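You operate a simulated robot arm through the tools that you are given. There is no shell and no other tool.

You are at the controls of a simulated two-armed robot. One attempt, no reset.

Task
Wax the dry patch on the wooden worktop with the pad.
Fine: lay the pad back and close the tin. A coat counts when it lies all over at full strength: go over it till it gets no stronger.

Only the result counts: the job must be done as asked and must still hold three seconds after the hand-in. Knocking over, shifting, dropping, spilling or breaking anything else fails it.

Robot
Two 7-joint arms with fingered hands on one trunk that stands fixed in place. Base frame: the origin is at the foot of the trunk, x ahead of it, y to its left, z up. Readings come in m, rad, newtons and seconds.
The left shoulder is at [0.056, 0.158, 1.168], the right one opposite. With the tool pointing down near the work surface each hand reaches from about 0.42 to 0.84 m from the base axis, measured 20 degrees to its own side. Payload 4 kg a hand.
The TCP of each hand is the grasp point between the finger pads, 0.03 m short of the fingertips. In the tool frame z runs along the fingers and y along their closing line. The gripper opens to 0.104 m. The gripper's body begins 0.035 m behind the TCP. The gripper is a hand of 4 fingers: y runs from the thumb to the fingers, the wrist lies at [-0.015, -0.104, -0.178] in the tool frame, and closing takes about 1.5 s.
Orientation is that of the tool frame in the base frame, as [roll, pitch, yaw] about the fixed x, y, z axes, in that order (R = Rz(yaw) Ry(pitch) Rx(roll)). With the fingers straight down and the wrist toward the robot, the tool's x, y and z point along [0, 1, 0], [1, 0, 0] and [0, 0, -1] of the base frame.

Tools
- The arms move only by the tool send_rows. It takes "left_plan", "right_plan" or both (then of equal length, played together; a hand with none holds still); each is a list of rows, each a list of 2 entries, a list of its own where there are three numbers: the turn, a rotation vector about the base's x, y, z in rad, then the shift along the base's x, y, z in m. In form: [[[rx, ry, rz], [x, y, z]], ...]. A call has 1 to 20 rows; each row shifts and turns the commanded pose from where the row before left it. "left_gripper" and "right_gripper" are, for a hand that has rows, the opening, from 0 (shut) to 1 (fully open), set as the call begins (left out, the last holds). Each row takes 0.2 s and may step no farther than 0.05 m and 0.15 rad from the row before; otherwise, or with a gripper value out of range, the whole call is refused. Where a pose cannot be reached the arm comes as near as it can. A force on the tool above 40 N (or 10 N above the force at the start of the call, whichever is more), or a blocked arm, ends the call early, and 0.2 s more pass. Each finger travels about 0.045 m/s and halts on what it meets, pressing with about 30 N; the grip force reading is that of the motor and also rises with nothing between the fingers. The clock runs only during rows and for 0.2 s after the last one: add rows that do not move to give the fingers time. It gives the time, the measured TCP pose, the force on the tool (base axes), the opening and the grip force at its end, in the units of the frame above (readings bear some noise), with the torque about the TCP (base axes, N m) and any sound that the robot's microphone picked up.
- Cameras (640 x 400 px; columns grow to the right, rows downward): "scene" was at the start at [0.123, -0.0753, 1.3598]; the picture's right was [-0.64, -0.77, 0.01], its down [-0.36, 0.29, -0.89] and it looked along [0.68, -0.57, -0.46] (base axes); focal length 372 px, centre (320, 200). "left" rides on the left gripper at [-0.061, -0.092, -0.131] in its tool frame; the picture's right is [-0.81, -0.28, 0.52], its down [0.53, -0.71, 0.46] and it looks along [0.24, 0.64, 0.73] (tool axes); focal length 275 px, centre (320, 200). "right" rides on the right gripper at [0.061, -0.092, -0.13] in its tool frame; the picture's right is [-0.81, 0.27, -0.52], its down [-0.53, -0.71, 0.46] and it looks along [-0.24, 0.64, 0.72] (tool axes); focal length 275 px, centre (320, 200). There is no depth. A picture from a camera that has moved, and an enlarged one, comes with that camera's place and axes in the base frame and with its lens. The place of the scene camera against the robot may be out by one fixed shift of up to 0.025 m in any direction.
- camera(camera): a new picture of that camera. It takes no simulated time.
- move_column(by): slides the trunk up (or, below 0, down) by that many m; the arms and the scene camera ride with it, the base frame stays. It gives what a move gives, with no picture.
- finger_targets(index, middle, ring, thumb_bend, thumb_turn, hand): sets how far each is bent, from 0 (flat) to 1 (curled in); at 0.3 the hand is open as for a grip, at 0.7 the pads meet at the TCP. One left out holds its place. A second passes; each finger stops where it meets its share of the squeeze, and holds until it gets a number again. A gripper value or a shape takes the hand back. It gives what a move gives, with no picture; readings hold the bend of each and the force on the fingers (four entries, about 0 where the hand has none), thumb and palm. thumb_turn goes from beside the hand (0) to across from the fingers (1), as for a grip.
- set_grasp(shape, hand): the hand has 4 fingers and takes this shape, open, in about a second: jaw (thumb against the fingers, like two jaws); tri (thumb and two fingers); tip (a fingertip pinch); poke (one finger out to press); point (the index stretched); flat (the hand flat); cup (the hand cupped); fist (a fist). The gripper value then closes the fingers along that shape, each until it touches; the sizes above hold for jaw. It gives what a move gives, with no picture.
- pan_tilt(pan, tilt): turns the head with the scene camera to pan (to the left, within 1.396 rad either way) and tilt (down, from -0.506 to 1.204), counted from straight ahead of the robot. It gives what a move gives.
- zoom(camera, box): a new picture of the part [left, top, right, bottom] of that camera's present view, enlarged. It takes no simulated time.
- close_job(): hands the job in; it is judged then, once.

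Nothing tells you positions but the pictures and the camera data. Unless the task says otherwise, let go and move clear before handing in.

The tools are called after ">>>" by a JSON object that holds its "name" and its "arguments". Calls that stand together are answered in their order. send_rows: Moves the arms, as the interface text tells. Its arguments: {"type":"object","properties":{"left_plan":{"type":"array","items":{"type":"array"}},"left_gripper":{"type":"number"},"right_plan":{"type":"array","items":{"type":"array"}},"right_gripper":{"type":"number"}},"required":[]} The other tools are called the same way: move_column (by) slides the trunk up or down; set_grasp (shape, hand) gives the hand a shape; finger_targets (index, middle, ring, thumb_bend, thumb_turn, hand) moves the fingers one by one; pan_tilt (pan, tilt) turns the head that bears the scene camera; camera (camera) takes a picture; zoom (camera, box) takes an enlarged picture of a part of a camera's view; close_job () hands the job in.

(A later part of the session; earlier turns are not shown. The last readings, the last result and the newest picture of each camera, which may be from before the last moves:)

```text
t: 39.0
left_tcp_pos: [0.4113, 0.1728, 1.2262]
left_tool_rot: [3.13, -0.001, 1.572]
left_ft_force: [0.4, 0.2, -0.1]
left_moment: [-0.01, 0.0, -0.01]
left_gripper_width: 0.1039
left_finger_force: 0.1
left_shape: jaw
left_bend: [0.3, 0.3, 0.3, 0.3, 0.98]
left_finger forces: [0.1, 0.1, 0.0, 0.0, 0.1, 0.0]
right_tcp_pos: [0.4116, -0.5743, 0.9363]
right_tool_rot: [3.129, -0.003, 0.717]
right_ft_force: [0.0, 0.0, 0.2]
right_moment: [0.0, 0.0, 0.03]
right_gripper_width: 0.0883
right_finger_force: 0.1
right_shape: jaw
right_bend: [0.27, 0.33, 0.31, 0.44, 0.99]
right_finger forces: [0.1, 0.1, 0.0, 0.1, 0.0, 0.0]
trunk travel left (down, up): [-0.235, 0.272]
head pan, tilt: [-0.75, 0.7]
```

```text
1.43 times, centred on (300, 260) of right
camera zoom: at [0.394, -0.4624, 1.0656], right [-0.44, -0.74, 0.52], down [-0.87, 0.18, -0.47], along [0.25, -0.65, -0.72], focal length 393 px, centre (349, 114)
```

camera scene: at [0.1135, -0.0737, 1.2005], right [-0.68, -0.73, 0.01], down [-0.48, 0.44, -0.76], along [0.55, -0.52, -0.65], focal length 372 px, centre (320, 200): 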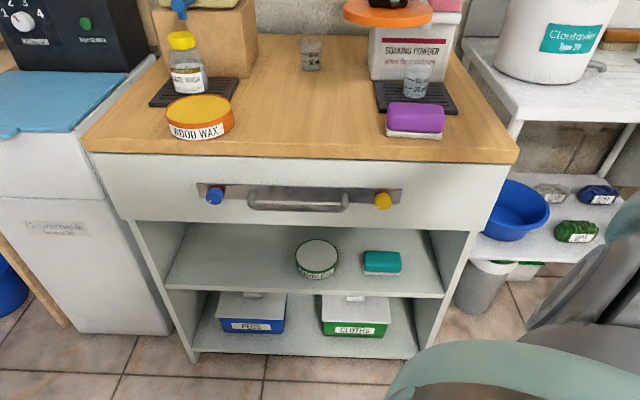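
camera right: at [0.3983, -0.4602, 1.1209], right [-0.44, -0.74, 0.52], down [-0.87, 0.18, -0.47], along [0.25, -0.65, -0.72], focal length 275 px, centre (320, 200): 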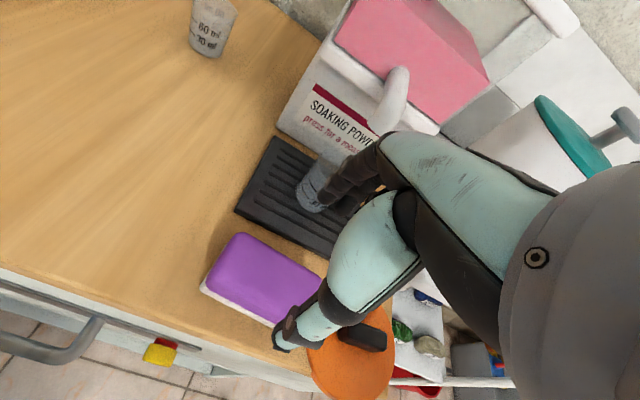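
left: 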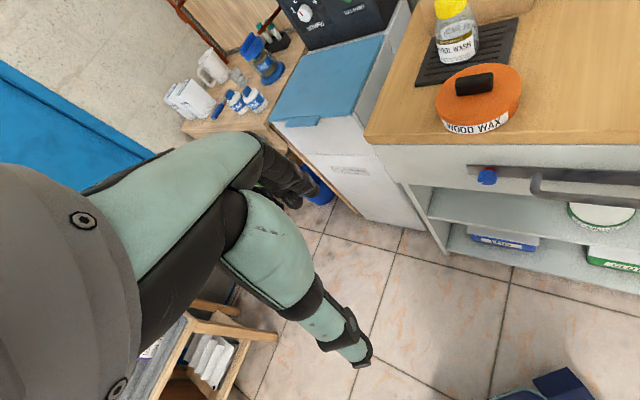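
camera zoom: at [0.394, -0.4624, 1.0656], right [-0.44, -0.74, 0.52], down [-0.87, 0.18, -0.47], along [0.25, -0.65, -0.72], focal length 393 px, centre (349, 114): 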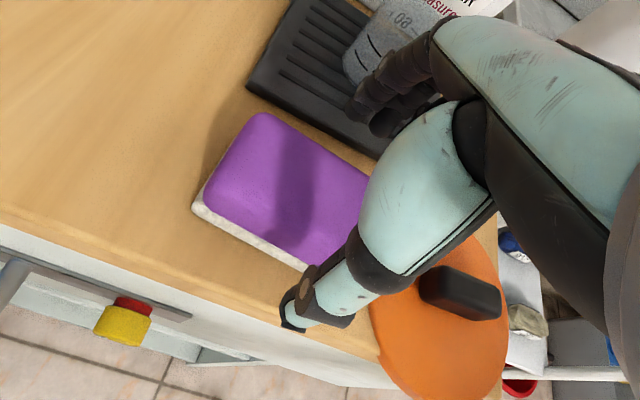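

Clear of the cup by several centimetres. I'm going down the last bit to grip the purple body high, keeping the felt face free, then closing.

>>> {"name": "send_rows", "arguments": {"right_plan": [[[0, 0, 0], [0.003, 0.003, -0.01]], [[0, 0, 0], [0, 0, -0.01]], [[0, 0, 0], [0, 0, 0]]]}}

>>> {"name": "send_rows", "arguments": {"right_plan": [[[0, 0, 0], [0, 0, 0]], [[0, 0, 0], [0, 0, 0]], [[0, 0, 0], [0, 0, 0]], [[0, 0, 0], [0, 0, 0]], [[0, 0, 0], [0, 0, 0]], [[0, 0, 0], [0, 0, 0]], [[0, 0, 0], [0, 0, 0]]], "right_gripper": 0}}

>>> {"name": "zoom", "arguments": {"camera": "scene", "box": [370, 60, 490, 160]}}

>>> {"name": "zoom", "arguments": {"camera": "right", "box": [180, 120, 420, 400]}}

```text
t: 39.8
left_tcp_pos: [0.4123, 0.172, 1.2255]
left_tool_rot: [3.129, 0.0, 1.571]
left_ft_force: [-0.2, -0.5, -0.1]
left_moment: [-0.03, -0.02, 0.0]
left_gripper_width: 0.1036
left_finger_force: 0.1
left_shape: jaw
left_bend: [0.3, 0.3, 0.3, 0.3, 0.98]
left_finger forces: [0.0, 0.0, 0.1, 0.0, 0.1, 0.0]
right_tcp_pos: [0.4131, -0.5711, 0.9167]
right_tool_rot: [3.131, -0.004, 0.719]
right_ft_force: [-0.8, 0.3, -0.2]
right_moment: [0.0, -0.02, 0.02]
right_gripper_width: 0.088
right_finger_force: 0.0
right_shape: jaw
right_bend: [0.27, 0.33, 0.31, 0.44, 0.99]
right_finger forces: [0.1, 0.0, 0.1, 0.0, 0.0, 0.0]
trunk travel left (down, up): [-0.235, 0.272]
head pan, tilt: [-0.75, 0.7]
```

```text
t: 41.4
left_tcp_pos: [0.4119, 0.1733, 1.2266]
left_tool_rot: [3.131, 0.0, 1.573]
left_ft_force: [-0.1, -0.7, -0.5]
left_moment: [0.0, 0.0, -0.01]
left_gripper_width: 0.1039
left_finger_force: 0.0
left_shape: jaw
left_bend: [0.3, 0.3, 0.3, 0.3, 0.98]
left_finger forces: [0.1, 0.0, 0.0, 0.0, 0.0, 0.0]
right_tcp_pos: [0.4136, -0.5712, 0.917]
right_tool_rot: [3.129, -0.003, 0.717]
right_ft_force: [-0.5, -0.2, -0.3]
right_moment: [-0.03, 0.0, 0.02]
right_gripper_width: 0.0458
right_finger_force: 30.6
right_shape: jaw
right_bend: [0.74, 0.49, 0.47, 0.71, 1.0]
right_finger forces: [15.4, 8.3, 3.7, 0.1, 27.5, 0.0]
trunk travel left (down, up): [-0.235, 0.272]
head pan, tilt: [-0.75, 0.7]
```

```text
4.00 times, centred on (430, 110) of scene
camera zoom: at [0.1127, -0.0746, 1.2005], right [-0.68, -0.73, 0.01], down [-0.48, 0.44, -0.76], along [0.55, -0.52, -0.65], focal length 1488 px, centre (-120, 560)
```

zoom: 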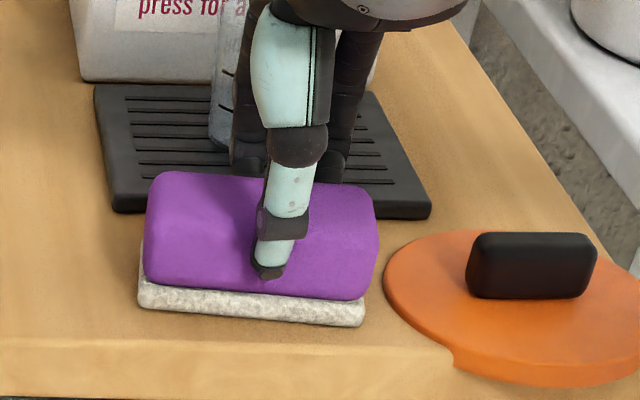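

```text
1.43 times, centred on (300, 260) of right
camera zoom: at [0.3964, -0.4602, 1.0458], right [-0.43, -0.74, 0.52], down [-0.87, 0.18, -0.47], along [0.25, -0.65, -0.72], focal length 393 px, centre (349, 114)
```

zoom: 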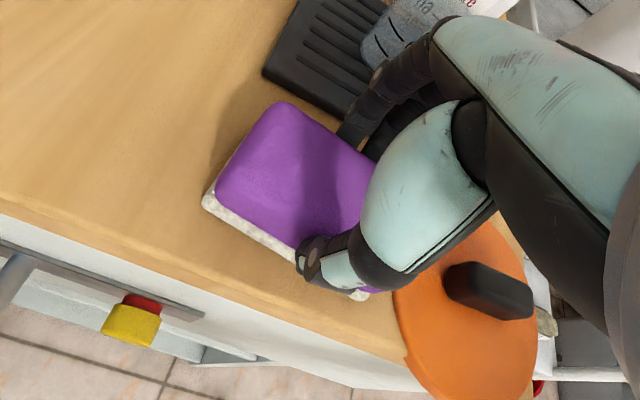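

The pad is held firmly (27 N). I'll lift it and carry it over the wax tin.

>>> {"name": "send_rows", "arguments": {"right_plan": [[[0, 0, 0], [0, 0, 0.01]], [[0, 0, 0], [0, 0, 0.02]], [[0, 0, 0], [0, 0, 0.03]], [[0, 0, 0], [0.01, 0.01, 0.03]], [[0, 0, 0], [0.03, 0.03, 0.01]], [[0, 0, 0], [0.035, 0.035, 0]], [[0, 0, 0], [0.035, 0.035, 0]], [[0, 0, 0.02], [0.035, 0.035, 0]], [[0, 0, 0.02], [0.035, 0.035, 0]], [[0, 0, 0.02], [0.035, 0.035, 0]], [[0, 0, 0.02], [0.035, 0.034, 0]], [[0, 0, 0], [0.01, 0.01, -0.01]], [[0, 0, 0], [0, 0, 0]]]}}

>>> {"name": "zoom", "arguments": {"camera": "scene", "box": [130, 20, 290, 160]}}

>>> {"name": "camera", "arguments": {"camera": "right"}}

>>> {"name": "zoom", "arguments": {"camera": "scene", "box": [200, 20, 520, 170]}}

```text
t: 44.2
left_tcp_pos: [0.4099, 0.1731, 1.2263]
left_tool_rot: [3.13, 0.001, 1.572]
left_ft_force: [0.3, 0.5, 0.4]
left_moment: [0.01, -0.02, 0.0]
left_gripper_width: 0.1039
left_finger_force: 0.2
left_shape: jaw
left_bend: [0.3, 0.3, 0.3, 0.3, 0.98]
left_finger forces: [0.0, 0.1, 0.0, 0.1, 0.1, 0.0]
right_tcp_pos: [0.673, -0.3123, 1.0076]
right_tool_rot: [3.126, -0.004, 0.801]
right_ft_force: [-1.2, 0.3, 0.6]
right_moment: [0.0, 0.0, -0.02]
right_gripper_width: 0.0455
right_finger_force: 29.6
right_shape: jaw
right_bend: [0.74, 0.49, 0.47, 0.71, 1.0]
right_finger forces: [15.4, 8.1, 3.8, 0.0, 27.2, 0.0]
trunk travel left (down, up): [-0.235, 0.272]
head pan, tilt: [-0.75, 0.7]
```

```text
2.86 times, centred on (210, 90) of scene
camera zoom: at [0.1124, -0.0745, 1.2006], right [-0.68, -0.73, 0.01], down [-0.48, 0.44, -0.76], along [0.55, -0.52, -0.65], focal length 1063 px, centre (634, 514)
```

zoom: 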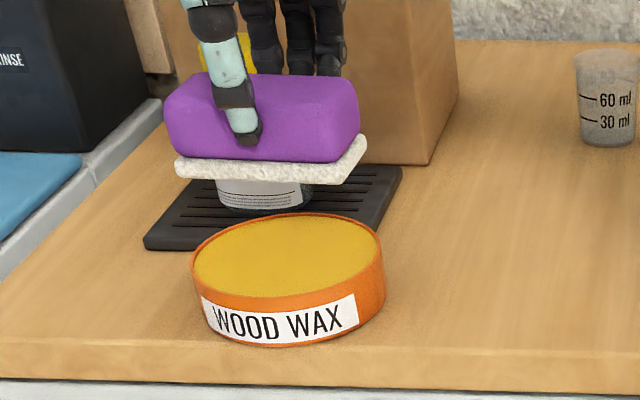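

```text
taken
camera right: at [0.6469, -0.2036, 1.1355], right [-0.37, -0.77, 0.52], down [-0.88, 0.11, -0.47], along [0.3, -0.63, -0.72], focal length 275 px, centre (320, 200)
```

right: 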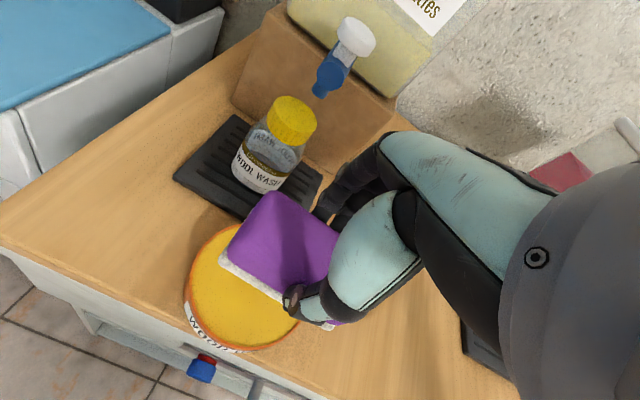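

```text
2.00 times, centred on (360, 95) of scene
camera zoom: at [0.1124, -0.0745, 1.2006], right [-0.68, -0.73, 0.01], down [-0.48, 0.44, -0.76], along [0.55, -0.52, -0.65], focal length 744 px, centre (240, 410)
```

zoom: 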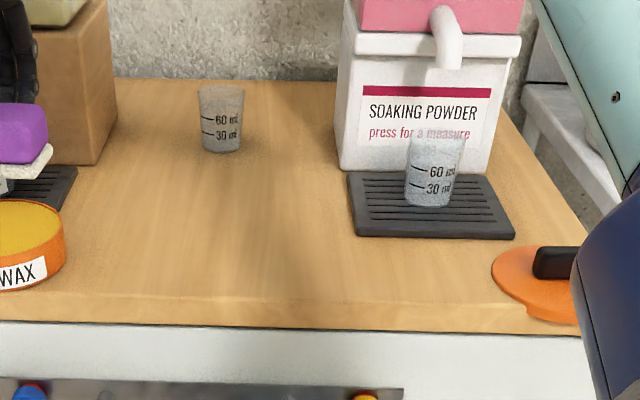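

The pad is right over the tin. I'll lower it toward the wax.

>>> {"name": "send_rows", "arguments": {"right_plan": [[[0, 0, 0], [0.002, 0.001, -0.02]], [[0, 0, 0], [0, 0, -0.02]], [[0, 0, 0], [0, 0, -0.01]], [[0, 0, 0], [0, 0, 0]]]}}

>>> {"name": "zoom", "arguments": {"camera": "scene", "box": [150, 50, 270, 150]}}

>>> {"name": "zoom", "arguments": {"camera": "right", "box": [160, 150, 400, 370]}}

```text
t: 45.2
left_tcp_pos: [0.4111, 0.1725, 1.2261]
left_tool_rot: [3.128, 0.0, 1.573]
left_ft_force: [0.4, 0.5, 0.2]
left_moment: [0.02, -0.03, 0.0]
left_gripper_width: 0.1039
left_finger_force: 0.1
left_shape: jaw
left_bend: [0.3, 0.3, 0.3, 0.3, 0.98]
left_finger forces: [0.0, 0.0, 0.0, 0.0, 0.0, 0.0]
right_tcp_pos: [0.6763, -0.3097, 0.9548]
right_tool_rot: [3.127, -0.006, 0.802]
right_ft_force: [-0.2, -0.4, -0.8]
right_moment: [0.03, 0.01, -0.02]
right_gripper_width: 0.0456
right_finger_force: 30.3
right_shape: jaw
right_bend: [0.74, 0.49, 0.47, 0.71, 1.0]
right_finger forces: [15.4, 8.1, 3.7, 0.0, 27.2, 0.1]
trunk travel left (down, up): [-0.235, 0.272]
head pan, tilt: [-0.75, 0.7]
```

```text
4.00 times, centred on (210, 100) of scene
camera zoom: at [0.113, -0.0746, 1.2005], right [-0.68, -0.73, 0.01], down [-0.48, 0.44, -0.76], along [0.55, -0.52, -0.65], focal length 1488 px, centre (760, 600)
```

zoom: 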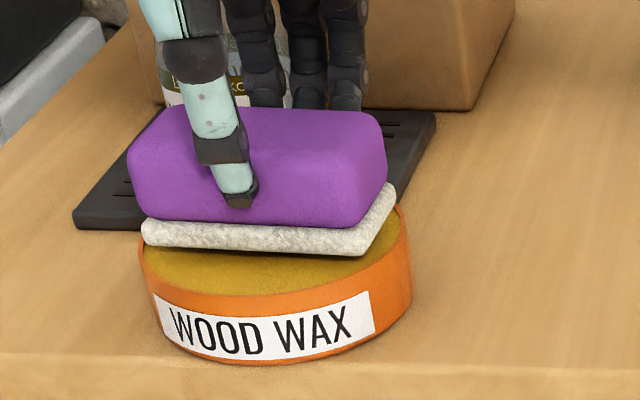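

```text
1.82 times, centred on (280, 260) of right
camera zoom: at [0.6494, -0.2011, 1.0846], right [-0.37, -0.77, 0.52], down [-0.88, 0.11, -0.47], along [0.3, -0.63, -0.72], focal length 500 px, centre (393, 91)
```

zoom: 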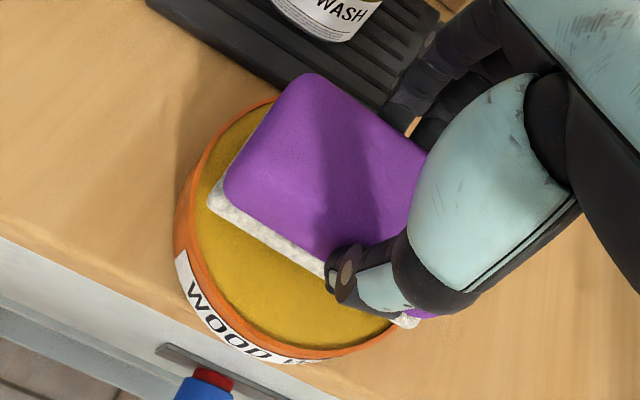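

Pad and tin are concentric within a few millimetres. I'll lower in small steps until it touches the wax.

>>> {"name": "send_rows", "arguments": {"right_plan": [[[0, 0, 0], [0, 0, -0.003]], [[0, 0, 0], [0, 0, -0.003]], [[0, 0, 0], [0, 0, -0.003]], [[0, 0, 0], [0, 0, -0.003]], [[0, 0, 0], [0, 0, 0]]]}}

>>> {"name": "zoom", "arguments": {"camera": "scene", "box": [150, 50, 270, 150]}}

```text
t: 46.4
left_tcp_pos: [0.4088, 0.1724, 1.2264]
left_tool_rot: [3.127, -0.002, 1.573]
left_ft_force: [-0.4, 0.1, 0.8]
left_moment: [0.01, 0.0, 0.0]
left_gripper_width: 0.104
left_finger_force: 0.1
left_shape: jaw
left_bend: [0.3, 0.3, 0.3, 0.3, 0.98]
left_finger forces: [0.0, 0.0, 0.0, 0.0, 0.0, 0.1]
right_tcp_pos: [0.6751, -0.3105, 0.9479]
right_tool_rot: [3.123, -0.006, 0.802]
right_ft_force: [3.5, -0.6, 18.0]
right_moment: [-0.01, -0.01, 0.05]
right_gripper_width: 0.0462
right_finger_force: 30.1
right_shape: jaw
right_bend: [0.74, 0.49, 0.47, 0.71, 1.0]
right_finger forces: [17.8, 10.1, 4.7, 0.1, 29.4, 0.0]
trunk travel left (down, up): [-0.235, 0.272]
head pan, tilt: [-0.75, 0.7]
```

```text
4.00 times, centred on (210, 100) of scene
camera zoom: at [0.1112, -0.0737, 1.2008], right [-0.68, -0.73, 0.01], down [-0.48, 0.44, -0.76], along [0.55, -0.52, -0.65], focal length 1488 px, centre (760, 600)
```

zoom: 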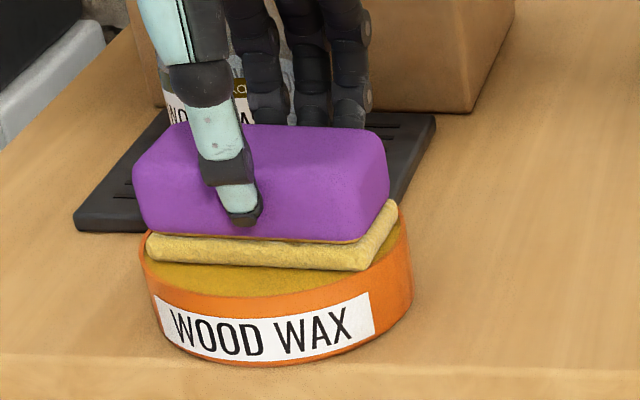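

The felt turned yellow, so it's loaded with wax. Now I'll lift and carry the pad to the middle of the pale area to make a first test stroke.

>>> {"name": "send_rows", "arguments": {"right_plan": [[[0, 0, 0], [0, 0, 0.01]], [[0, 0, 0], [0, 0, 0.02]], [[0, 0, 0], [0, 0, 0.02]], [[0, 0, 0.03], [-0.02, -0.024, 0]], [[0, 0, 0.03], [-0.03, -0.034, 0]], [[0, 0, 0.04], [-0.03, -0.034, 0]], [[0, 0, 0], [-0.03, -0.034, -0.02]], [[0, 0, 0], [-0.009, -0.008, -0.03]], [[0, 0, 0], [0, 0, -0.01]], [[0, 0, 0], [0, 0, 0]]]}}

>>> {"name": "zoom", "arguments": {"camera": "scene", "box": [200, 30, 400, 170]}}

>>> {"name": "camera", "arguments": {"camera": "right"}}

```text
t: 48.6
left_tcp_pos: [0.4103, 0.1719, 1.2252]
left_tool_rot: [3.129, -0.001, 1.572]
left_ft_force: [0.3, -0.7, 0.3]
left_moment: [0.0, 0.02, 0.02]
left_gripper_width: 0.1037
left_finger_force: 0.1
left_shape: jaw
left_bend: [0.3, 0.3, 0.3, 0.3, 0.98]
left_finger forces: [0.0, 0.1, 0.1, 0.1, 0.0, 0.1]
right_tcp_pos: [0.5572, -0.4464, 0.9339]
right_tool_rot: [3.128, -0.003, 0.903]
right_ft_force: [1.4, -0.5, -0.3]
right_moment: [0.0, 0.0, 0.03]
right_gripper_width: 0.0459
right_finger_force: 29.9
right_shape: jaw
right_bend: [0.74, 0.49, 0.47, 0.71, 0.99]
right_finger forces: [16.7, 8.1, 3.8, 0.0, 28.5, 0.1]
trunk travel left (down, up): [-0.235, 0.272]
head pan, tilt: [-0.75, 0.7]
```

```text
2.86 times, centred on (300, 100) of scene
camera zoom: at [0.1126, -0.0746, 1.2005], right [-0.68, -0.73, 0.01], down [-0.48, 0.44, -0.76], along [0.55, -0.52, -0.65], focal length 1063 px, centre (377, 486)
```

zoom: 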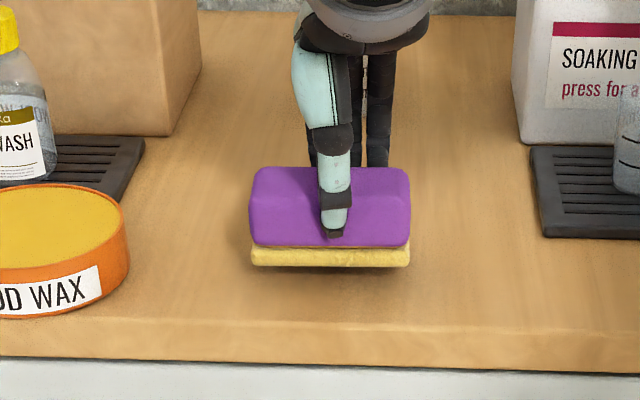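

```text
taken
camera right: at [0.5204, -0.3403, 1.063], right [-0.29, -0.8, 0.52], down [-0.88, 0.02, -0.47], along [0.36, -0.6, -0.72], focal length 275 px, centre (320, 200)
```

right: 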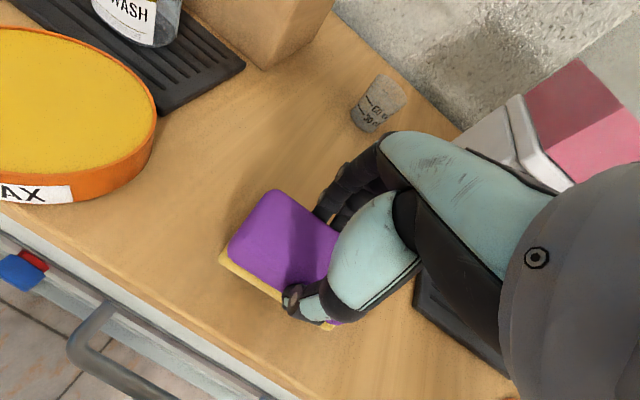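

The pad is square to the edge, with about 1.5 cm left to go. I'll touch down gently and make a short stroke inward.

>>> {"name": "send_rows", "arguments": {"right_plan": [[[0, 0, 0], [0, 0, -0.006]], [[0, 0, 0], [0, 0, -0.005]], [[0, 0, 0], [0, 0, -0.004]], [[0, 0, 0], [0, 0, -0.003]], [[0, 0, 0], [0, 0, 0]]]}}

```text
t: 49.8
left_tcp_pos: [0.4107, 0.1724, 1.2252]
left_tool_rot: [3.129, 0.001, 1.572]
left_ft_force: [-0.5, -0.2, 0.4]
left_moment: [-0.01, -0.01, -0.04]
left_gripper_width: 0.104
left_finger_force: 0.1
left_shape: jaw
left_bend: [0.3, 0.3, 0.3, 0.3, 0.98]
left_finger forces: [0.0, 0.0, 0.0, 0.0, 0.1, 0.0]
right_tcp_pos: [0.5574, -0.444, 0.9161]
right_tool_rot: [3.127, -0.002, 0.901]
right_ft_force: [0.1, -0.2, -0.2]
right_moment: [0.01, -0.03, 0.02]
right_gripper_width: 0.0457
right_finger_force: 30.2
right_shape: jaw
right_bend: [0.74, 0.49, 0.47, 0.71, 0.99]
right_finger forces: [16.6, 8.2, 3.7, 0.0, 28.5, 0.0]
trunk travel left (down, up): [-0.235, 0.272]
head pan, tilt: [-0.75, 0.7]
```

>>> {"name": "send_rows", "arguments": {"right_plan": [[[0, 0, 0], [0, 0, -0.002]], [[0, 0, 0], [0, 0, -0.002]], [[0, 0, 0], [0, 0, 0]]]}}

>>> {"name": "zoom", "arguments": {"camera": "scene", "box": [240, 60, 360, 160]}}

```text
t: 50.6
left_tcp_pos: [0.4101, 0.1732, 1.2267]
left_tool_rot: [3.129, 0.002, 1.573]
left_ft_force: [-0.5, -0.8, -0.1]
left_moment: [-0.01, -0.03, -0.03]
left_gripper_width: 0.1038
left_finger_force: 0.1
left_shape: jaw
left_bend: [0.3, 0.3, 0.3, 0.3, 0.98]
left_finger forces: [0.0, 0.0, 0.0, 0.0, 0.1, 0.0]
right_tcp_pos: [0.5575, -0.4444, 0.9142]
right_tool_rot: [3.122, -0.006, 0.903]
right_ft_force: [1.4, -2.2, 14.5]
right_moment: [0.03, 0.08, 0.02]
right_gripper_width: 0.046
right_finger_force: 30.2
right_shape: jaw
right_bend: [0.74, 0.49, 0.47, 0.72, 0.99]
right_finger forces: [17.6, 9.2, 4.4, 0.0, 28.7, 0.1]
trunk travel left (down, up): [-0.235, 0.272]
head pan, tilt: [-0.75, 0.7]
```

```text
4.00 times, centred on (300, 110) of scene
camera zoom: at [0.1115, -0.0738, 1.2008], right [-0.68, -0.73, 0.01], down [-0.48, 0.44, -0.76], along [0.55, -0.52, -0.65], focal length 1488 px, centre (400, 560)
```

zoom: 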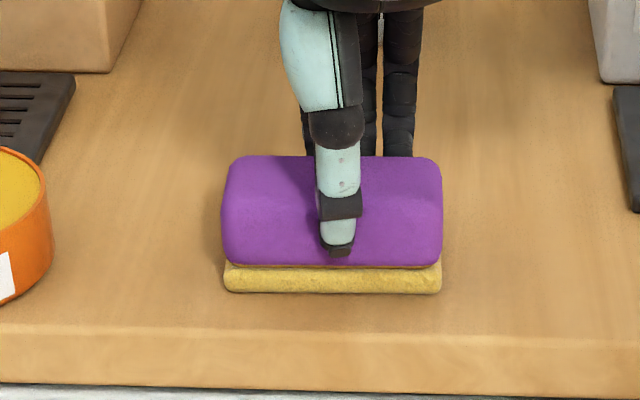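

Contact at about 14 N. I'm making a test stroke inward.

>>> {"name": "send_rows", "arguments": {"right_plan": [[[0, 0, 0], [0.0107, -0.0105, 0]], [[0, 0, 0], [0.0143, -0.014, 0]], [[0, 0, 0], [0.0143, -0.014, 0]], [[0, 0, 0], [0.0143, -0.014, 0]], [[0, 0, 0], [0, 0, 0]]]}}

>>> {"name": "zoom", "arguments": {"camera": "scene", "box": [200, 30, 400, 170]}}

>>> {"name": "camera", "arguments": {"camera": "right"}}

```text
t: 51.8
left_tcp_pos: [0.4094, 0.1737, 1.226]
left_tool_rot: [3.127, 0.001, 1.571]
left_ft_force: [-0.4, 0.7, 0.2]
left_moment: [0.02, 0.03, 0.02]
left_gripper_width: 0.1039
left_finger_force: 0.1
left_shape: jaw
left_bend: [0.3, 0.3, 0.3, 0.3, 0.98]
left_finger forces: [0.0, 0.0, 0.0, 0.0, 0.0, 0.0]
right_tcp_pos: [0.6104, -0.4979, 0.9157]
right_tool_rot: [3.124, -0.003, 0.901]
right_ft_force: [-4.5, 4.6, 16.0]
right_moment: [0.28, 0.3, -0.03]
right_gripper_width: 0.0462
right_finger_force: 29.6
right_shape: jaw
right_bend: [0.74, 0.5, 0.49, 0.71, 0.99]
right_finger forces: [15.4, 7.5, 3.8, 0.0, 33.4, 0.0]
trunk travel left (down, up): [-0.235, 0.272]
head pan, tilt: [-0.75, 0.7]
```

```text
2.86 times, centred on (300, 100) of scene
camera zoom: at [0.1104, -0.0728, 1.2008], right [-0.68, -0.73, 0.01], down [-0.48, 0.44, -0.76], along [0.55, -0.52, -0.65], focal length 1063 px, centre (377, 486)
```

zoom: 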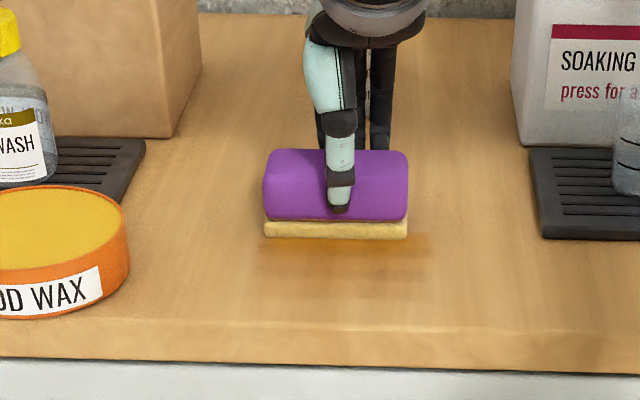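

```text
taken
camera right: at [0.573, -0.3916, 1.0432], right [-0.3, -0.8, 0.52], down [-0.88, 0.02, -0.47], along [0.37, -0.6, -0.71], focal length 275 px, centre (320, 200)
```

right: 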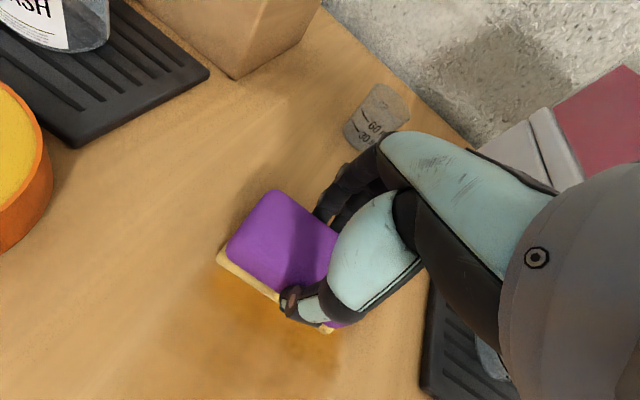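

The wax shows up as a darker, warmer tone, so coverage will be visible. I'm continuing inward to see how far the arm reaches and where the patch ends.

>>> {"name": "send_rows", "arguments": {"right_plan": [[[0, 0, 0], [0.0107, -0.0105, 0]], [[0, 0, 0], [0.0143, -0.014, 0]], [[0, 0, 0], [0.0143, -0.014, 0]], [[0, 0, 0], [0, 0, 0]]]}}

>>> {"name": "zoom", "arguments": {"camera": "scene", "box": [200, 30, 400, 170]}}

>>> {"name": "camera", "arguments": {"camera": "right"}}

```text
t: 52.8
left_tcp_pos: [0.4088, 0.1745, 1.2264]
left_tool_rot: [3.128, 0.002, 1.573]
left_ft_force: [0.0, 0.0, 0.0]
left_moment: [0.01, 0.01, -0.02]
left_gripper_width: 0.1039
left_finger_force: 0.1
left_shape: jaw
left_bend: [0.3, 0.3, 0.3, 0.3, 0.98]
left_finger forces: [0.0, 0.0, 0.0, 0.0, 0.1, 0.0]
right_tcp_pos: [0.6512, -0.5358, 0.9152]
right_tool_rot: [3.124, -0.005, 0.902]
right_ft_force: [-4.4, 4.0, 15.8]
right_moment: [0.24, 0.25, 0.03]
right_gripper_width: 0.0462
right_finger_force: 29.9
right_shape: jaw
right_bend: [0.74, 0.5, 0.5, 0.71, 0.99]
right_finger forces: [15.7, 7.7, 4.1, 0.1, 33.2, 0.0]
trunk travel left (down, up): [-0.235, 0.272]
head pan, tilt: [-0.75, 0.7]
```

```text
2.86 times, centred on (300, 100) of scene
camera zoom: at [0.1103, -0.0727, 1.2009], right [-0.68, -0.73, 0.01], down [-0.48, 0.44, -0.76], along [0.55, -0.52, -0.65], focal length 1063 px, centre (377, 486)
```

zoom: 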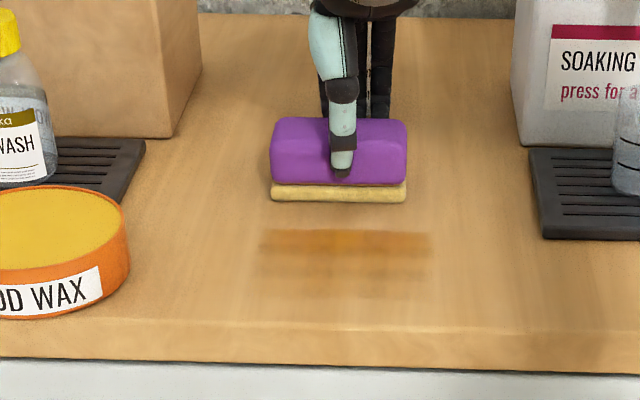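

```text
taken
camera right: at [0.613, -0.4295, 1.043], right [-0.3, -0.8, 0.52], down [-0.88, 0.02, -0.47], along [0.37, -0.6, -0.71], focal length 275 px, centre (320, 200)
```

right: 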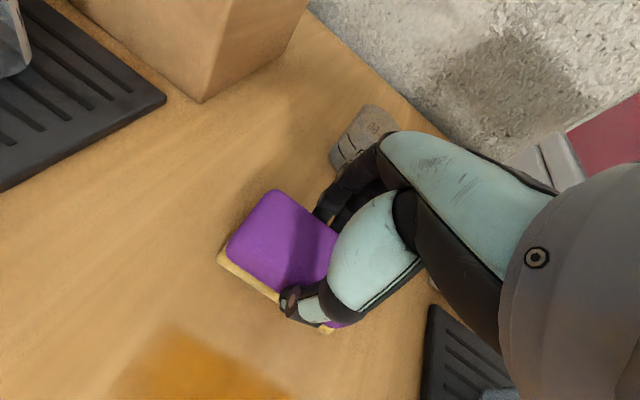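

The far edge of the patch shows crisply at about n≈0.12 from the front edge, so it's a compact rectangle near the front. I'll come back over it and sweep sideways to find its left and right ends.

>>> {"name": "send_rows", "arguments": {"right_plan": [[[0, 0, 0], [-0.0138, 0.0135, 0]], [[0, 0, 0], [-0.0138, 0.0135, 0]], [[0, 0, 0], [-0.0138, 0.0135, 0]], [[0, 0, 0], [-0.0138, 0.0135, 0]], [[0, 0, 0], [-0.0138, 0.0135, 0]], [[0, 0, 0], [0.0115, 0.0117, 0]], [[0, 0, 0], [0.0115, 0.0117, 0]], [[0, 0, 0], [0.0115, 0.0117, 0]], [[0, 0, 0], [0.0105, 0.0107, 0]], [[0, 0, 0], [-0.013, -0.0133, 0]], [[0, 0, 0], [-0.014, -0.0143, 0]], [[0, 0, 0], [-0.014, -0.0143, 0]], [[0, 0, 0], [-0.014, -0.0143, 0]], [[0, 0, 0], [-0.014, -0.0143, 0]], [[0, 0, 0], [-0.014, -0.0143, 0]], [[0, 0, 0], [-0.014, -0.0143, 0]], [[0, 0, 0], [-0.008, -0.0081, 0]], [[0, 0, 0], [0, 0, 0]]]}}

>>> {"name": "zoom", "arguments": {"camera": "scene", "box": [200, 30, 400, 170]}}

>>> {"name": "camera", "arguments": {"camera": "right"}}

```text
t: 56.6
left_tcp_pos: [0.4116, 0.1736, 1.2255]
left_tool_rot: [3.131, 0.0, 1.573]
left_ft_force: [0.7, -0.2, -0.2]
left_moment: [-0.02, 0.02, 0.01]
left_gripper_width: 0.104
left_finger_force: 0.1
left_shape: jaw
left_bend: [0.3, 0.3, 0.3, 0.3, 0.98]
left_finger forces: [0.0, 0.0, 0.0, 0.1, 0.0, 0.1]
right_tcp_pos: [0.5221, -0.5286, 0.914]
right_tool_rot: [3.125, -0.003, 0.903]
right_ft_force: [3.1, 2.8, 13.3]
right_moment: [0.11, -0.05, -0.02]
right_gripper_width: 0.0464
right_finger_force: 29.5
right_shape: jaw
right_bend: [0.74, 0.49, 0.5, 0.73, 0.97]
right_finger forces: [17.1, 7.9, 3.6, 0.0, 29.0, 0.0]
trunk travel left (down, up): [-0.235, 0.272]
head pan, tilt: [-0.75, 0.7]
```

```text
2.86 times, centred on (300, 100) of scene
camera zoom: at [0.1119, -0.0728, 1.2007], right [-0.68, -0.73, 0.01], down [-0.48, 0.44, -0.76], along [0.55, -0.52, -0.65], focal length 1063 px, centre (377, 486)
```

zoom: 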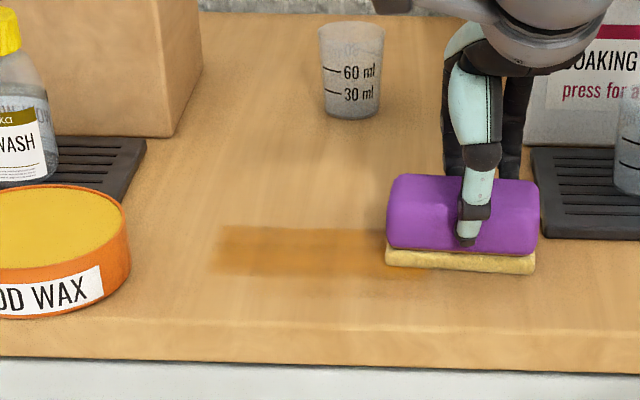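

```text
taken
camera right: at [0.4842, -0.4223, 1.0424], right [-0.29, -0.8, 0.52], down [-0.88, 0.02, -0.47], along [0.37, -0.6, -0.71], focal length 275 px, centre (320, 200)
```

right: 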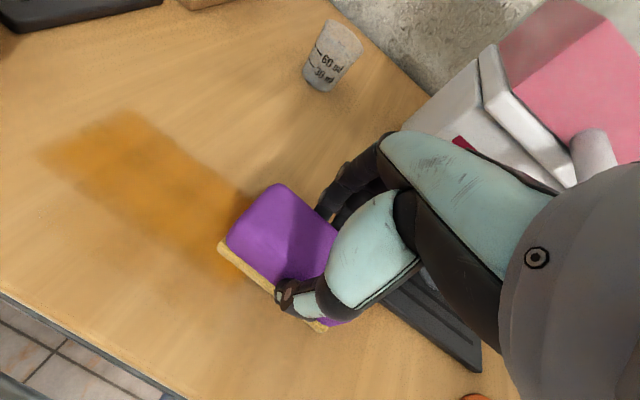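

The left edge of the patch shows crisply too, at e≈0.30. Next I'll sweep the nearer band.

>>> {"name": "send_rows", "arguments": {"right_plan": [[[0, 0, 0], [-0.0107, 0.0105, 0]], [[0, 0, 0], [-0.0107, 0.0105, 0]], [[0, 0, 0], [-0.0107, 0.0105, 0]], [[0, 0, 0], [0.014, 0.0143, 0]], [[0, 0, 0], [0.014, 0.0143, 0]], [[0, 0, 0], [0.014, 0.0143, 0]], [[0, 0, 0], [0.014, 0.0143, 0]], [[0, 0, 0], [0.014, 0.0143, 0]], [[0, 0, 0], [0.014, 0.0143, 0]], [[0, 0, 0], [0.014, 0.0143, 0]], [[0, 0, 0], [0, 0, 0]]]}}

>>> {"name": "zoom", "arguments": {"camera": "scene", "box": [200, 30, 400, 170]}}

>>> {"name": "camera", "arguments": {"camera": "right"}}

```text
t: 59.0
left_tcp_pos: [0.4083, 0.1719, 1.2274]
left_tool_rot: [3.128, -0.001, 1.572]
left_ft_force: [0.2, -0.7, 0.4]
left_moment: [0.0, 0.01, 0.01]
left_gripper_width: 0.1042
left_finger_force: 0.0
left_shape: jaw
left_bend: [0.3, 0.3, 0.3, 0.3, 0.98]
left_finger forces: [0.1, 0.0, 0.0, 0.0, 0.1, 0.0]
right_tcp_pos: [0.5847, -0.3979, 0.9126]
right_tool_rot: [3.124, -0.005, 0.902]
right_ft_force: [-2.6, -3.9, 18.5]
right_moment: [-0.15, 0.06, 0.01]
right_gripper_width: 0.0466
right_finger_force: 30.0
right_shape: jaw
right_bend: [0.74, 0.48, 0.46, 0.72, 1.0]
right_finger forces: [16.9, 10.6, 4.7, 0.0, 31.7, 0.1]
trunk travel left (down, up): [-0.235, 0.272]
head pan, tilt: [-0.75, 0.7]
```

```text
2.86 times, centred on (300, 100) of scene
camera zoom: at [0.11, -0.0742, 1.2008], right [-0.68, -0.73, 0.01], down [-0.48, 0.44, -0.76], along [0.55, -0.52, -0.65], focal length 1063 px, centre (377, 486)
```

zoom: 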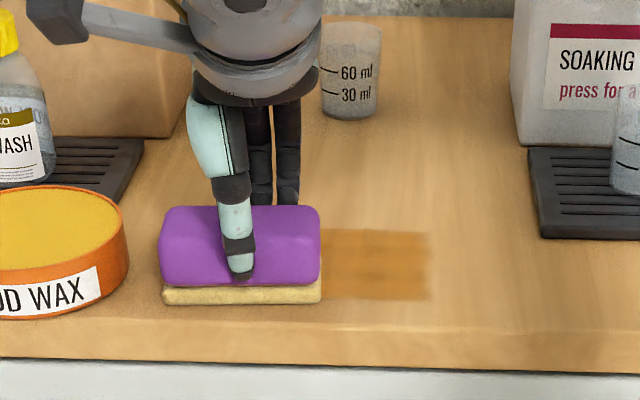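

```text
taken
camera right: at [0.5469, -0.2911, 1.0421], right [-0.3, -0.8, 0.52], down [-0.88, 0.02, -0.47], along [0.37, -0.59, -0.72], focal length 275 px, centre (320, 200)
```

right: 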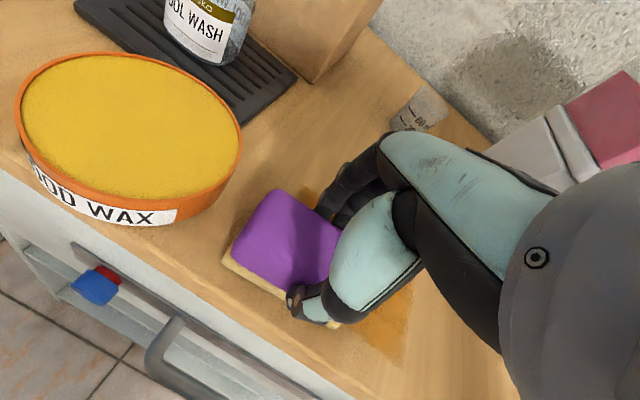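

The patch spans roughly e 0.30–0.44 and n 0.03–0.12. The felt is paling, so I'll go back to the tin for more wax.

>>> {"name": "send_rows", "arguments": {"right_plan": [[[0, 0, 0], [0, 0, 0.015]], [[0, 0, 0], [0, 0, 0.025]], [[0, 0, 0], [0, 0, 0.025]], [[0, 0, 0], [0.0228, 0.0219, 0]], [[0, 0, 0], [0.0228, 0.0219, 0]], [[0, 0, 0], [0.0228, 0.0219, 0]], [[0, 0, 0], [0.0228, 0.0219, 0]], [[0, 0, 0], [0, 0, -0.01]], [[0, 0, 0], [0, 0, -0.01]], [[0, 0, 0], [0, 0, -0.007]], [[0, 0, 0], [0, 0, 0]]]}}

>>> {"name": "zoom", "arguments": {"camera": "scene", "box": [150, 50, 270, 150]}}

>>> {"name": "zoom", "arguments": {"camera": "scene", "box": [240, 80, 380, 170]}}

```text
t: 61.4
left_tcp_pos: [0.412, 0.1727, 1.2255]
left_tool_rot: [3.129, 0.001, 1.573]
left_ft_force: [0.0, -0.1, 0.5]
left_moment: [0.02, 0.02, -0.01]
left_gripper_width: 0.1035
left_finger_force: 0.0
left_shape: jaw
left_bend: [0.3, 0.3, 0.3, 0.3, 0.98]
left_finger forces: [0.1, 0.1, 0.0, 0.1, 0.1, 0.1]
right_tcp_pos: [0.6789, -0.3122, 0.949]
right_tool_rot: [3.127, -0.003, 0.901]
right_ft_force: [0.6, -0.2, -0.4]
right_moment: [-0.02, -0.01, 0.02]
right_gripper_width: 0.0461
right_finger_force: 30.0
right_shape: jaw
right_bend: [0.74, 0.48, 0.47, 0.72, 0.99]
right_finger forces: [16.4, 8.7, 3.7, 0.0, 28.9, 0.0]
trunk travel left (down, up): [-0.235, 0.272]
head pan, tilt: [-0.75, 0.7]
```

```text
4.00 times, centred on (210, 100) of scene
camera zoom: at [0.1127, -0.0746, 1.2005], right [-0.68, -0.73, 0.01], down [-0.48, 0.44, -0.76], along [0.55, -0.52, -0.65], focal length 1488 px, centre (760, 600)
```

zoom: 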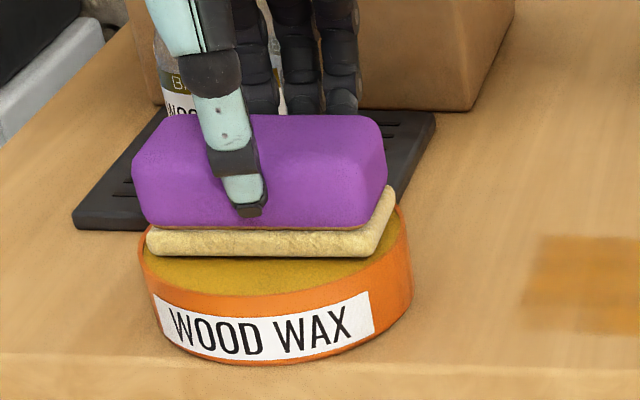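

```text
4.44 times, centred on (310, 125) of scene
camera zoom: at [0.1127, -0.0746, 1.2005], right [-0.68, -0.73, 0.01], down [-0.48, 0.44, -0.76], along [0.55, -0.52, -0.65], focal length 1653 px, centre (364, 533)
```

zoom: 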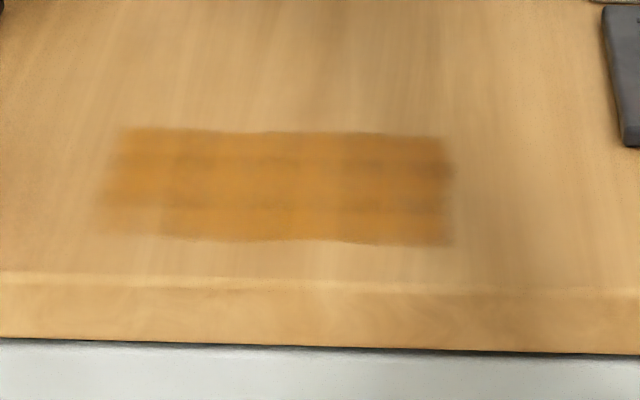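

The patch is now clearly outlined as a rectangle of about 0.14 × 0.095 m. Loading more wax now.

>>> {"name": "send_rows", "arguments": {"right_plan": [[[0, 0, 0], [0, 0, -0.003]], [[0, 0, 0], [0, 0, -0.003]], [[0, 0, 0], [0, 0, 0]], [[0, 0, 0], [0, 0, 0]]]}}

>>> {"name": "zoom", "arguments": {"camera": "scene", "box": [150, 50, 270, 150]}}

```text
t: 62.4
left_tcp_pos: [0.409, 0.1728, 1.2256]
left_tool_rot: [3.131, 0.0, 1.573]
left_ft_force: [-0.8, -0.1, 0.0]
left_moment: [-0.01, 0.0, 0.01]
left_gripper_width: 0.104
left_finger_force: 0.1
left_shape: jaw
left_bend: [0.3, 0.3, 0.3, 0.3, 0.98]
left_finger forces: [0.1, 0.0, 0.1, 0.0, 0.0, 0.1]
right_tcp_pos: [0.6785, -0.3125, 0.9466]
right_tool_rot: [3.123, -0.007, 0.901]
right_ft_force: [2.9, -2.8, 15.1]
right_moment: [-0.1, -0.05, 0.03]
right_gripper_width: 0.0463
right_finger_force: 30.3
right_shape: jaw
right_bend: [0.74, 0.48, 0.47, 0.73, 0.99]
right_finger forces: [18.2, 10.2, 4.7, 0.0, 28.3, 0.1]
trunk travel left (down, up): [-0.235, 0.272]
head pan, tilt: [-0.75, 0.7]
```

```text
4.00 times, centred on (210, 100) of scene
camera zoom: at [0.1116, -0.0743, 1.2007], right [-0.68, -0.73, 0.01], down [-0.48, 0.44, -0.76], along [0.55, -0.52, -0.65], focal length 1488 px, centre (760, 600)
```

zoom: 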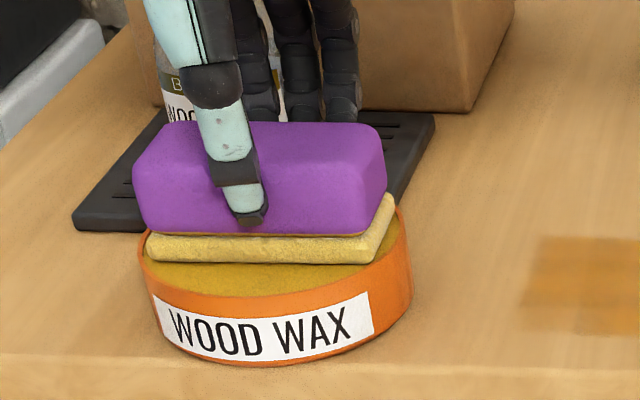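

I'll dwell a little and press again to load fully.

>>> {"name": "send_rows", "arguments": {"right_plan": [[[0, 0, 0], [0, 0, -0.001]], [[0, 0, 0], [0.0014, 0.0014, 0]], [[0, 0, 0], [-0.0028, -0.0028, 0]], [[0, 0, 0], [0.0014, 0.0014, 0]], [[0, 0, 0], [0, 0, 0]], [[0, 0, 0], [0, 0, 0]]]}}

>>> {"name": "zoom", "arguments": {"camera": "scene", "box": [150, 50, 270, 150]}}

```text
t: 63.8
left_tcp_pos: [0.4086, 0.1714, 1.2273]
left_tool_rot: [3.127, -0.001, 1.573]
left_ft_force: [0.0, 0.6, -0.1]
left_moment: [0.01, 0.02, 0.01]
left_gripper_width: 0.1041
left_finger_force: 0.1
left_shape: jaw
left_bend: [0.3, 0.3, 0.3, 0.3, 0.98]
left_finger forces: [0.0, 0.0, 0.1, 0.0, 0.0, 0.0]
right_tcp_pos: [0.6773, -0.3116, 0.9462]
right_tool_rot: [3.123, -0.007, 0.9]
right_ft_force: [6.2, -6.1, 23.5]
right_moment: [-0.24, -0.21, 0.06]
right_gripper_width: 0.0468
right_finger_force: 29.8
right_shape: jaw
right_bend: [0.74, 0.48, 0.46, 0.73, 0.99]
right_finger forces: [20.1, 11.5, 4.7, 0.0, 27.7, 0.0]
trunk travel left (down, up): [-0.235, 0.272]
head pan, tilt: [-0.75, 0.7]
```

```text
4.00 times, centred on (210, 100) of scene
camera zoom: at [0.1109, -0.0741, 1.2008], right [-0.68, -0.73, 0.01], down [-0.48, 0.44, -0.76], along [0.55, -0.52, -0.65], focal length 1488 px, centre (760, 600)
```

zoom: 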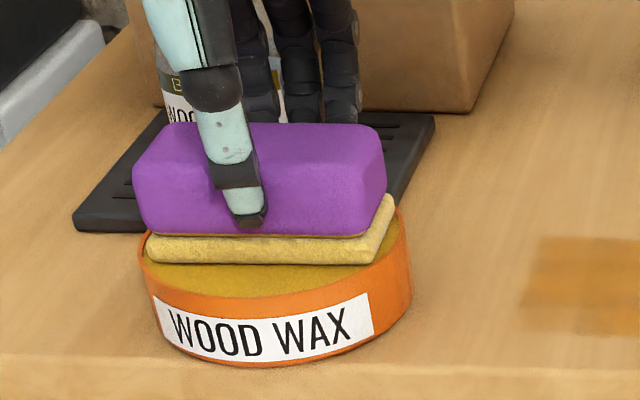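

Loaded. I'm carrying the pad back and landing at the front-right of the patch.

>>> {"name": "send_rows", "arguments": {"right_plan": [[[0, 0, 0], [0, 0, 0.02]], [[0, 0, 0], [0, 0, 0.025]], [[0, 0, 0], [-0.0326, -0.031, 0]], [[0, 0, 0], [-0.0326, -0.031, 0]], [[0, 0, 0], [-0.0326, -0.031, 0]], [[0, 0, 0], [-0.0326, -0.031, 0]], [[0, 0, 0], [-0.0328, -0.031, 0]], [[0, 0, 0], [0, 0, -0.03]], [[0, 0, 0], [0, 0, -0.03]], [[0, 0, 0], [0, 0, -0.01]], [[0, 0, 0], [0, 0, -0.0055]], [[0, 0, 0], [0, 0, 0]]]}}

>>> {"name": "zoom", "arguments": {"camera": "scene", "box": [200, 30, 400, 170]}}

```text
t: 66.4
left_tcp_pos: [0.4106, 0.1733, 1.2263]
left_tool_rot: [3.131, 0.0, 1.572]
left_ft_force: [-0.4, -0.4, 0.5]
left_moment: [0.01, -0.01, 0.03]
left_gripper_width: 0.104
left_finger_force: 0.0
left_shape: jaw
left_bend: [0.3, 0.3, 0.3, 0.3, 0.98]
left_finger forces: [0.0, 0.0, 0.0, 0.1, 0.1, 0.1]
right_tcp_pos: [0.5157, -0.4662, 0.9135]
right_tool_rot: [3.124, -0.004, 0.903]
right_ft_force: [-0.8, -2.0, 9.4]
right_moment: [-0.02, 0.0, 0.02]
right_gripper_width: 0.0463
right_finger_force: 29.6
right_shape: jaw
right_bend: [0.74, 0.48, 0.47, 0.73, 0.99]
right_finger forces: [17.2, 9.2, 4.1, 0.0, 29.5, 0.0]
trunk travel left (down, up): [-0.235, 0.272]
head pan, tilt: [-0.75, 0.7]
```

```text
2.86 times, centred on (300, 100) of scene
camera zoom: at [0.1119, -0.0743, 1.2007], right [-0.68, -0.73, 0.01], down [-0.48, 0.44, -0.76], along [0.55, -0.52, -0.65], focal length 1063 px, centre (377, 486)
```

zoom: 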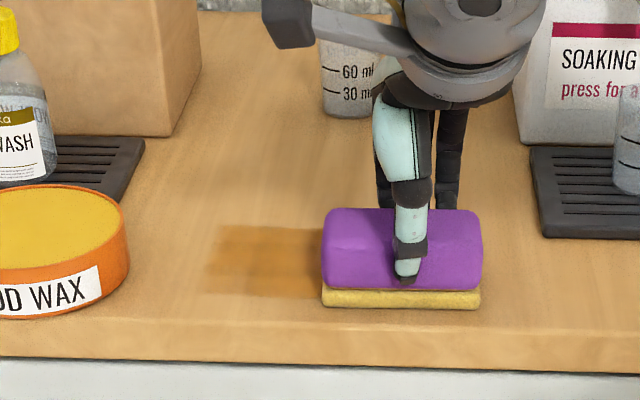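

Landed with light pressure. Sweeping the whole rectangle in overlapping rows.

>>> {"name": "send_rows", "arguments": {"right_plan": [[[0, 0, 0], [0.014, 0.0143, -0.001]], [[0, 0, 0], [0.014, 0.0143, 0]], [[0, 0, 0], [0.014, 0.0143, 0]], [[0, 0, 0], [0.014, 0.0143, 0]], [[0, 0, 0], [0.014, 0.0143, 0]], [[0, 0, 0], [0.0107, -0.0105, 0]], [[0, 0, 0], [0.0107, -0.0105, 0]], [[0, 0, 0], [-0.014, -0.0143, 0]], [[0, 0, 0], [-0.014, -0.0143, 0]], [[0, 0, 0], [-0.014, -0.0143, 0]], [[0, 0, 0], [-0.014, -0.0143, 0]], [[0, 0, 0], [-0.014, -0.0143, 0]], [[0, 0, 0], [0.0107, -0.0105, 0]], [[0, 0, 0], [0.0107, -0.0105, 0]], [[0, 0, 0], [0.014, 0.0143, 0]], [[0, 0, 0], [0.014, 0.0143, 0]], [[0, 0, 0], [0.014, 0.0143, 0]], [[0, 0, 0], [0.014, 0.0143, 0]], [[0, 0, 0], [0.014, 0.0143, 0]]]}}

>>> {"name": "zoom", "arguments": {"camera": "scene", "box": [200, 30, 400, 170]}}

```text
t: 70.4
left_tcp_pos: [0.4089, 0.1729, 1.2269]
left_tool_rot: [3.129, -0.001, 1.573]
left_ft_force: [-0.6, 0.3, -0.6]
left_moment: [0.01, 0.03, 0.02]
left_gripper_width: 0.1042
left_finger_force: 0.1
left_shape: jaw
left_bend: [0.3, 0.3, 0.3, 0.3, 0.98]
left_finger forces: [0.0, 0.0, 0.1, 0.0, 0.0, 0.0]
right_tcp_pos: [0.628, -0.436, 0.9136]
right_tool_rot: [3.125, -0.006, 0.902]
right_ft_force: [-3.2, -3.9, 14.1]
right_moment: [-0.05, 0.1, 0.02]
right_gripper_width: 0.0455
right_finger_force: 29.9
right_shape: jaw
right_bend: [0.74, 0.49, 0.48, 0.72, 1.0]
right_finger forces: [17.9, 9.8, 4.8, 0.0, 32.3, 0.0]
trunk travel left (down, up): [-0.235, 0.272]
head pan, tilt: [-0.75, 0.7]
```

```text
2.86 times, centred on (300, 100) of scene
camera zoom: at [0.1111, -0.0737, 1.2007], right [-0.68, -0.73, 0.01], down [-0.48, 0.44, -0.76], along [0.55, -0.52, -0.65], focal length 1063 px, centre (377, 486)
```

zoom: 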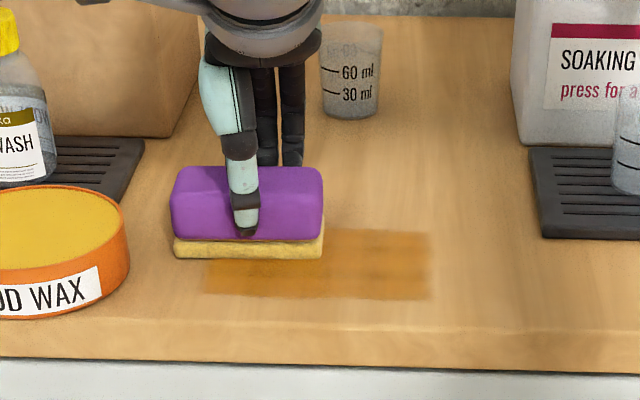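

Coverage is building. I'm sweeping back the other way.

>>> {"name": "send_rows", "arguments": {"right_plan": [[[0, 0, 0], [-0.014, -0.0143, 0]], [[0, 0, 0], [-0.014, -0.0143, 0]], [[0, 0, 0], [-0.014, -0.0143, 0]], [[0, 0, 0], [-0.014, -0.0143, 0]], [[0, 0, 0], [-0.014, -0.0143, 0]], [[0, 0, 0], [-0.0107, 0.0105, 0]], [[0, 0, 0], [-0.0107, 0.0105, 0]], [[0, 0, 0], [0.014, 0.0143, 0]], [[0, 0, 0], [0.014, 0.0143, 0]], [[0, 0, 0], [0.014, 0.0143, 0]], [[0, 0, 0], [0.014, 0.0143, 0]], [[0, 0, 0], [0.014, 0.0143, 0]], [[0, 0, 0], [-0.0107, 0.0105, 0]], [[0, 0, 0], [-0.0107, 0.0105, 0]], [[0, 0, 0], [-0.014, -0.0143, 0]], [[0, 0, 0], [-0.014, -0.0143, 0]], [[0, 0, 0], [-0.014, -0.0143, 0]], [[0, 0, 0], [-0.014, -0.0143, 0]], [[0, 0, 0], [-0.014, -0.0143, 0]]]}}

>>> {"name": "zoom", "arguments": {"camera": "scene", "box": [200, 30, 400, 170]}}

```text
t: 74.4
left_tcp_pos: [0.4089, 0.1732, 1.2268]
left_tool_rot: [3.128, 0.001, 1.573]
left_ft_force: [-0.5, -0.4, 0.2]
left_moment: [0.03, 0.01, 0.02]
left_gripper_width: 0.1038
left_finger_force: 0.1
left_shape: jaw
left_bend: [0.3, 0.3, 0.3, 0.3, 0.98]
left_finger forces: [0.1, 0.0, 0.1, 0.1, 0.0, 0.1]
right_tcp_pos: [0.5147, -0.4638, 0.9124]
right_tool_rot: [3.123, -0.006, 0.9]
right_ft_force: [4.4, 4.1, 16.9]
right_moment: [0.16, -0.13, 0.0]
right_gripper_width: 0.0459
right_finger_force: 29.8
right_shape: jaw
right_bend: [0.74, 0.49, 0.5, 0.73, 0.96]
right_finger forces: [17.0, 7.8, 3.8, 0.0, 29.2, 0.0]
trunk travel left (down, up): [-0.235, 0.272]
head pan, tilt: [-0.75, 0.7]
```

```text
2.86 times, centred on (300, 100) of scene
camera zoom: at [0.1111, -0.0731, 1.2008], right [-0.68, -0.73, 0.01], down [-0.48, 0.44, -0.76], along [0.55, -0.52, -0.65], focal length 1063 px, centre (377, 486)
```

zoom: 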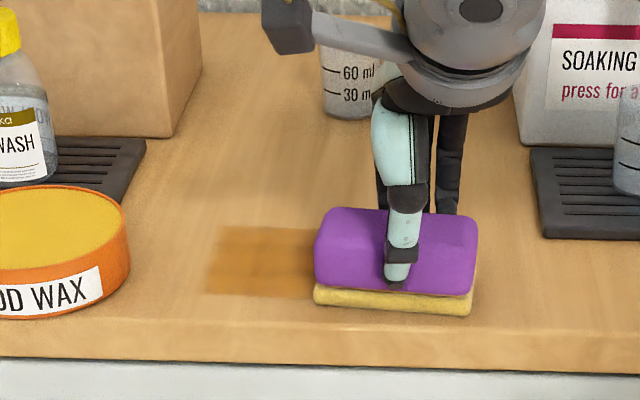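

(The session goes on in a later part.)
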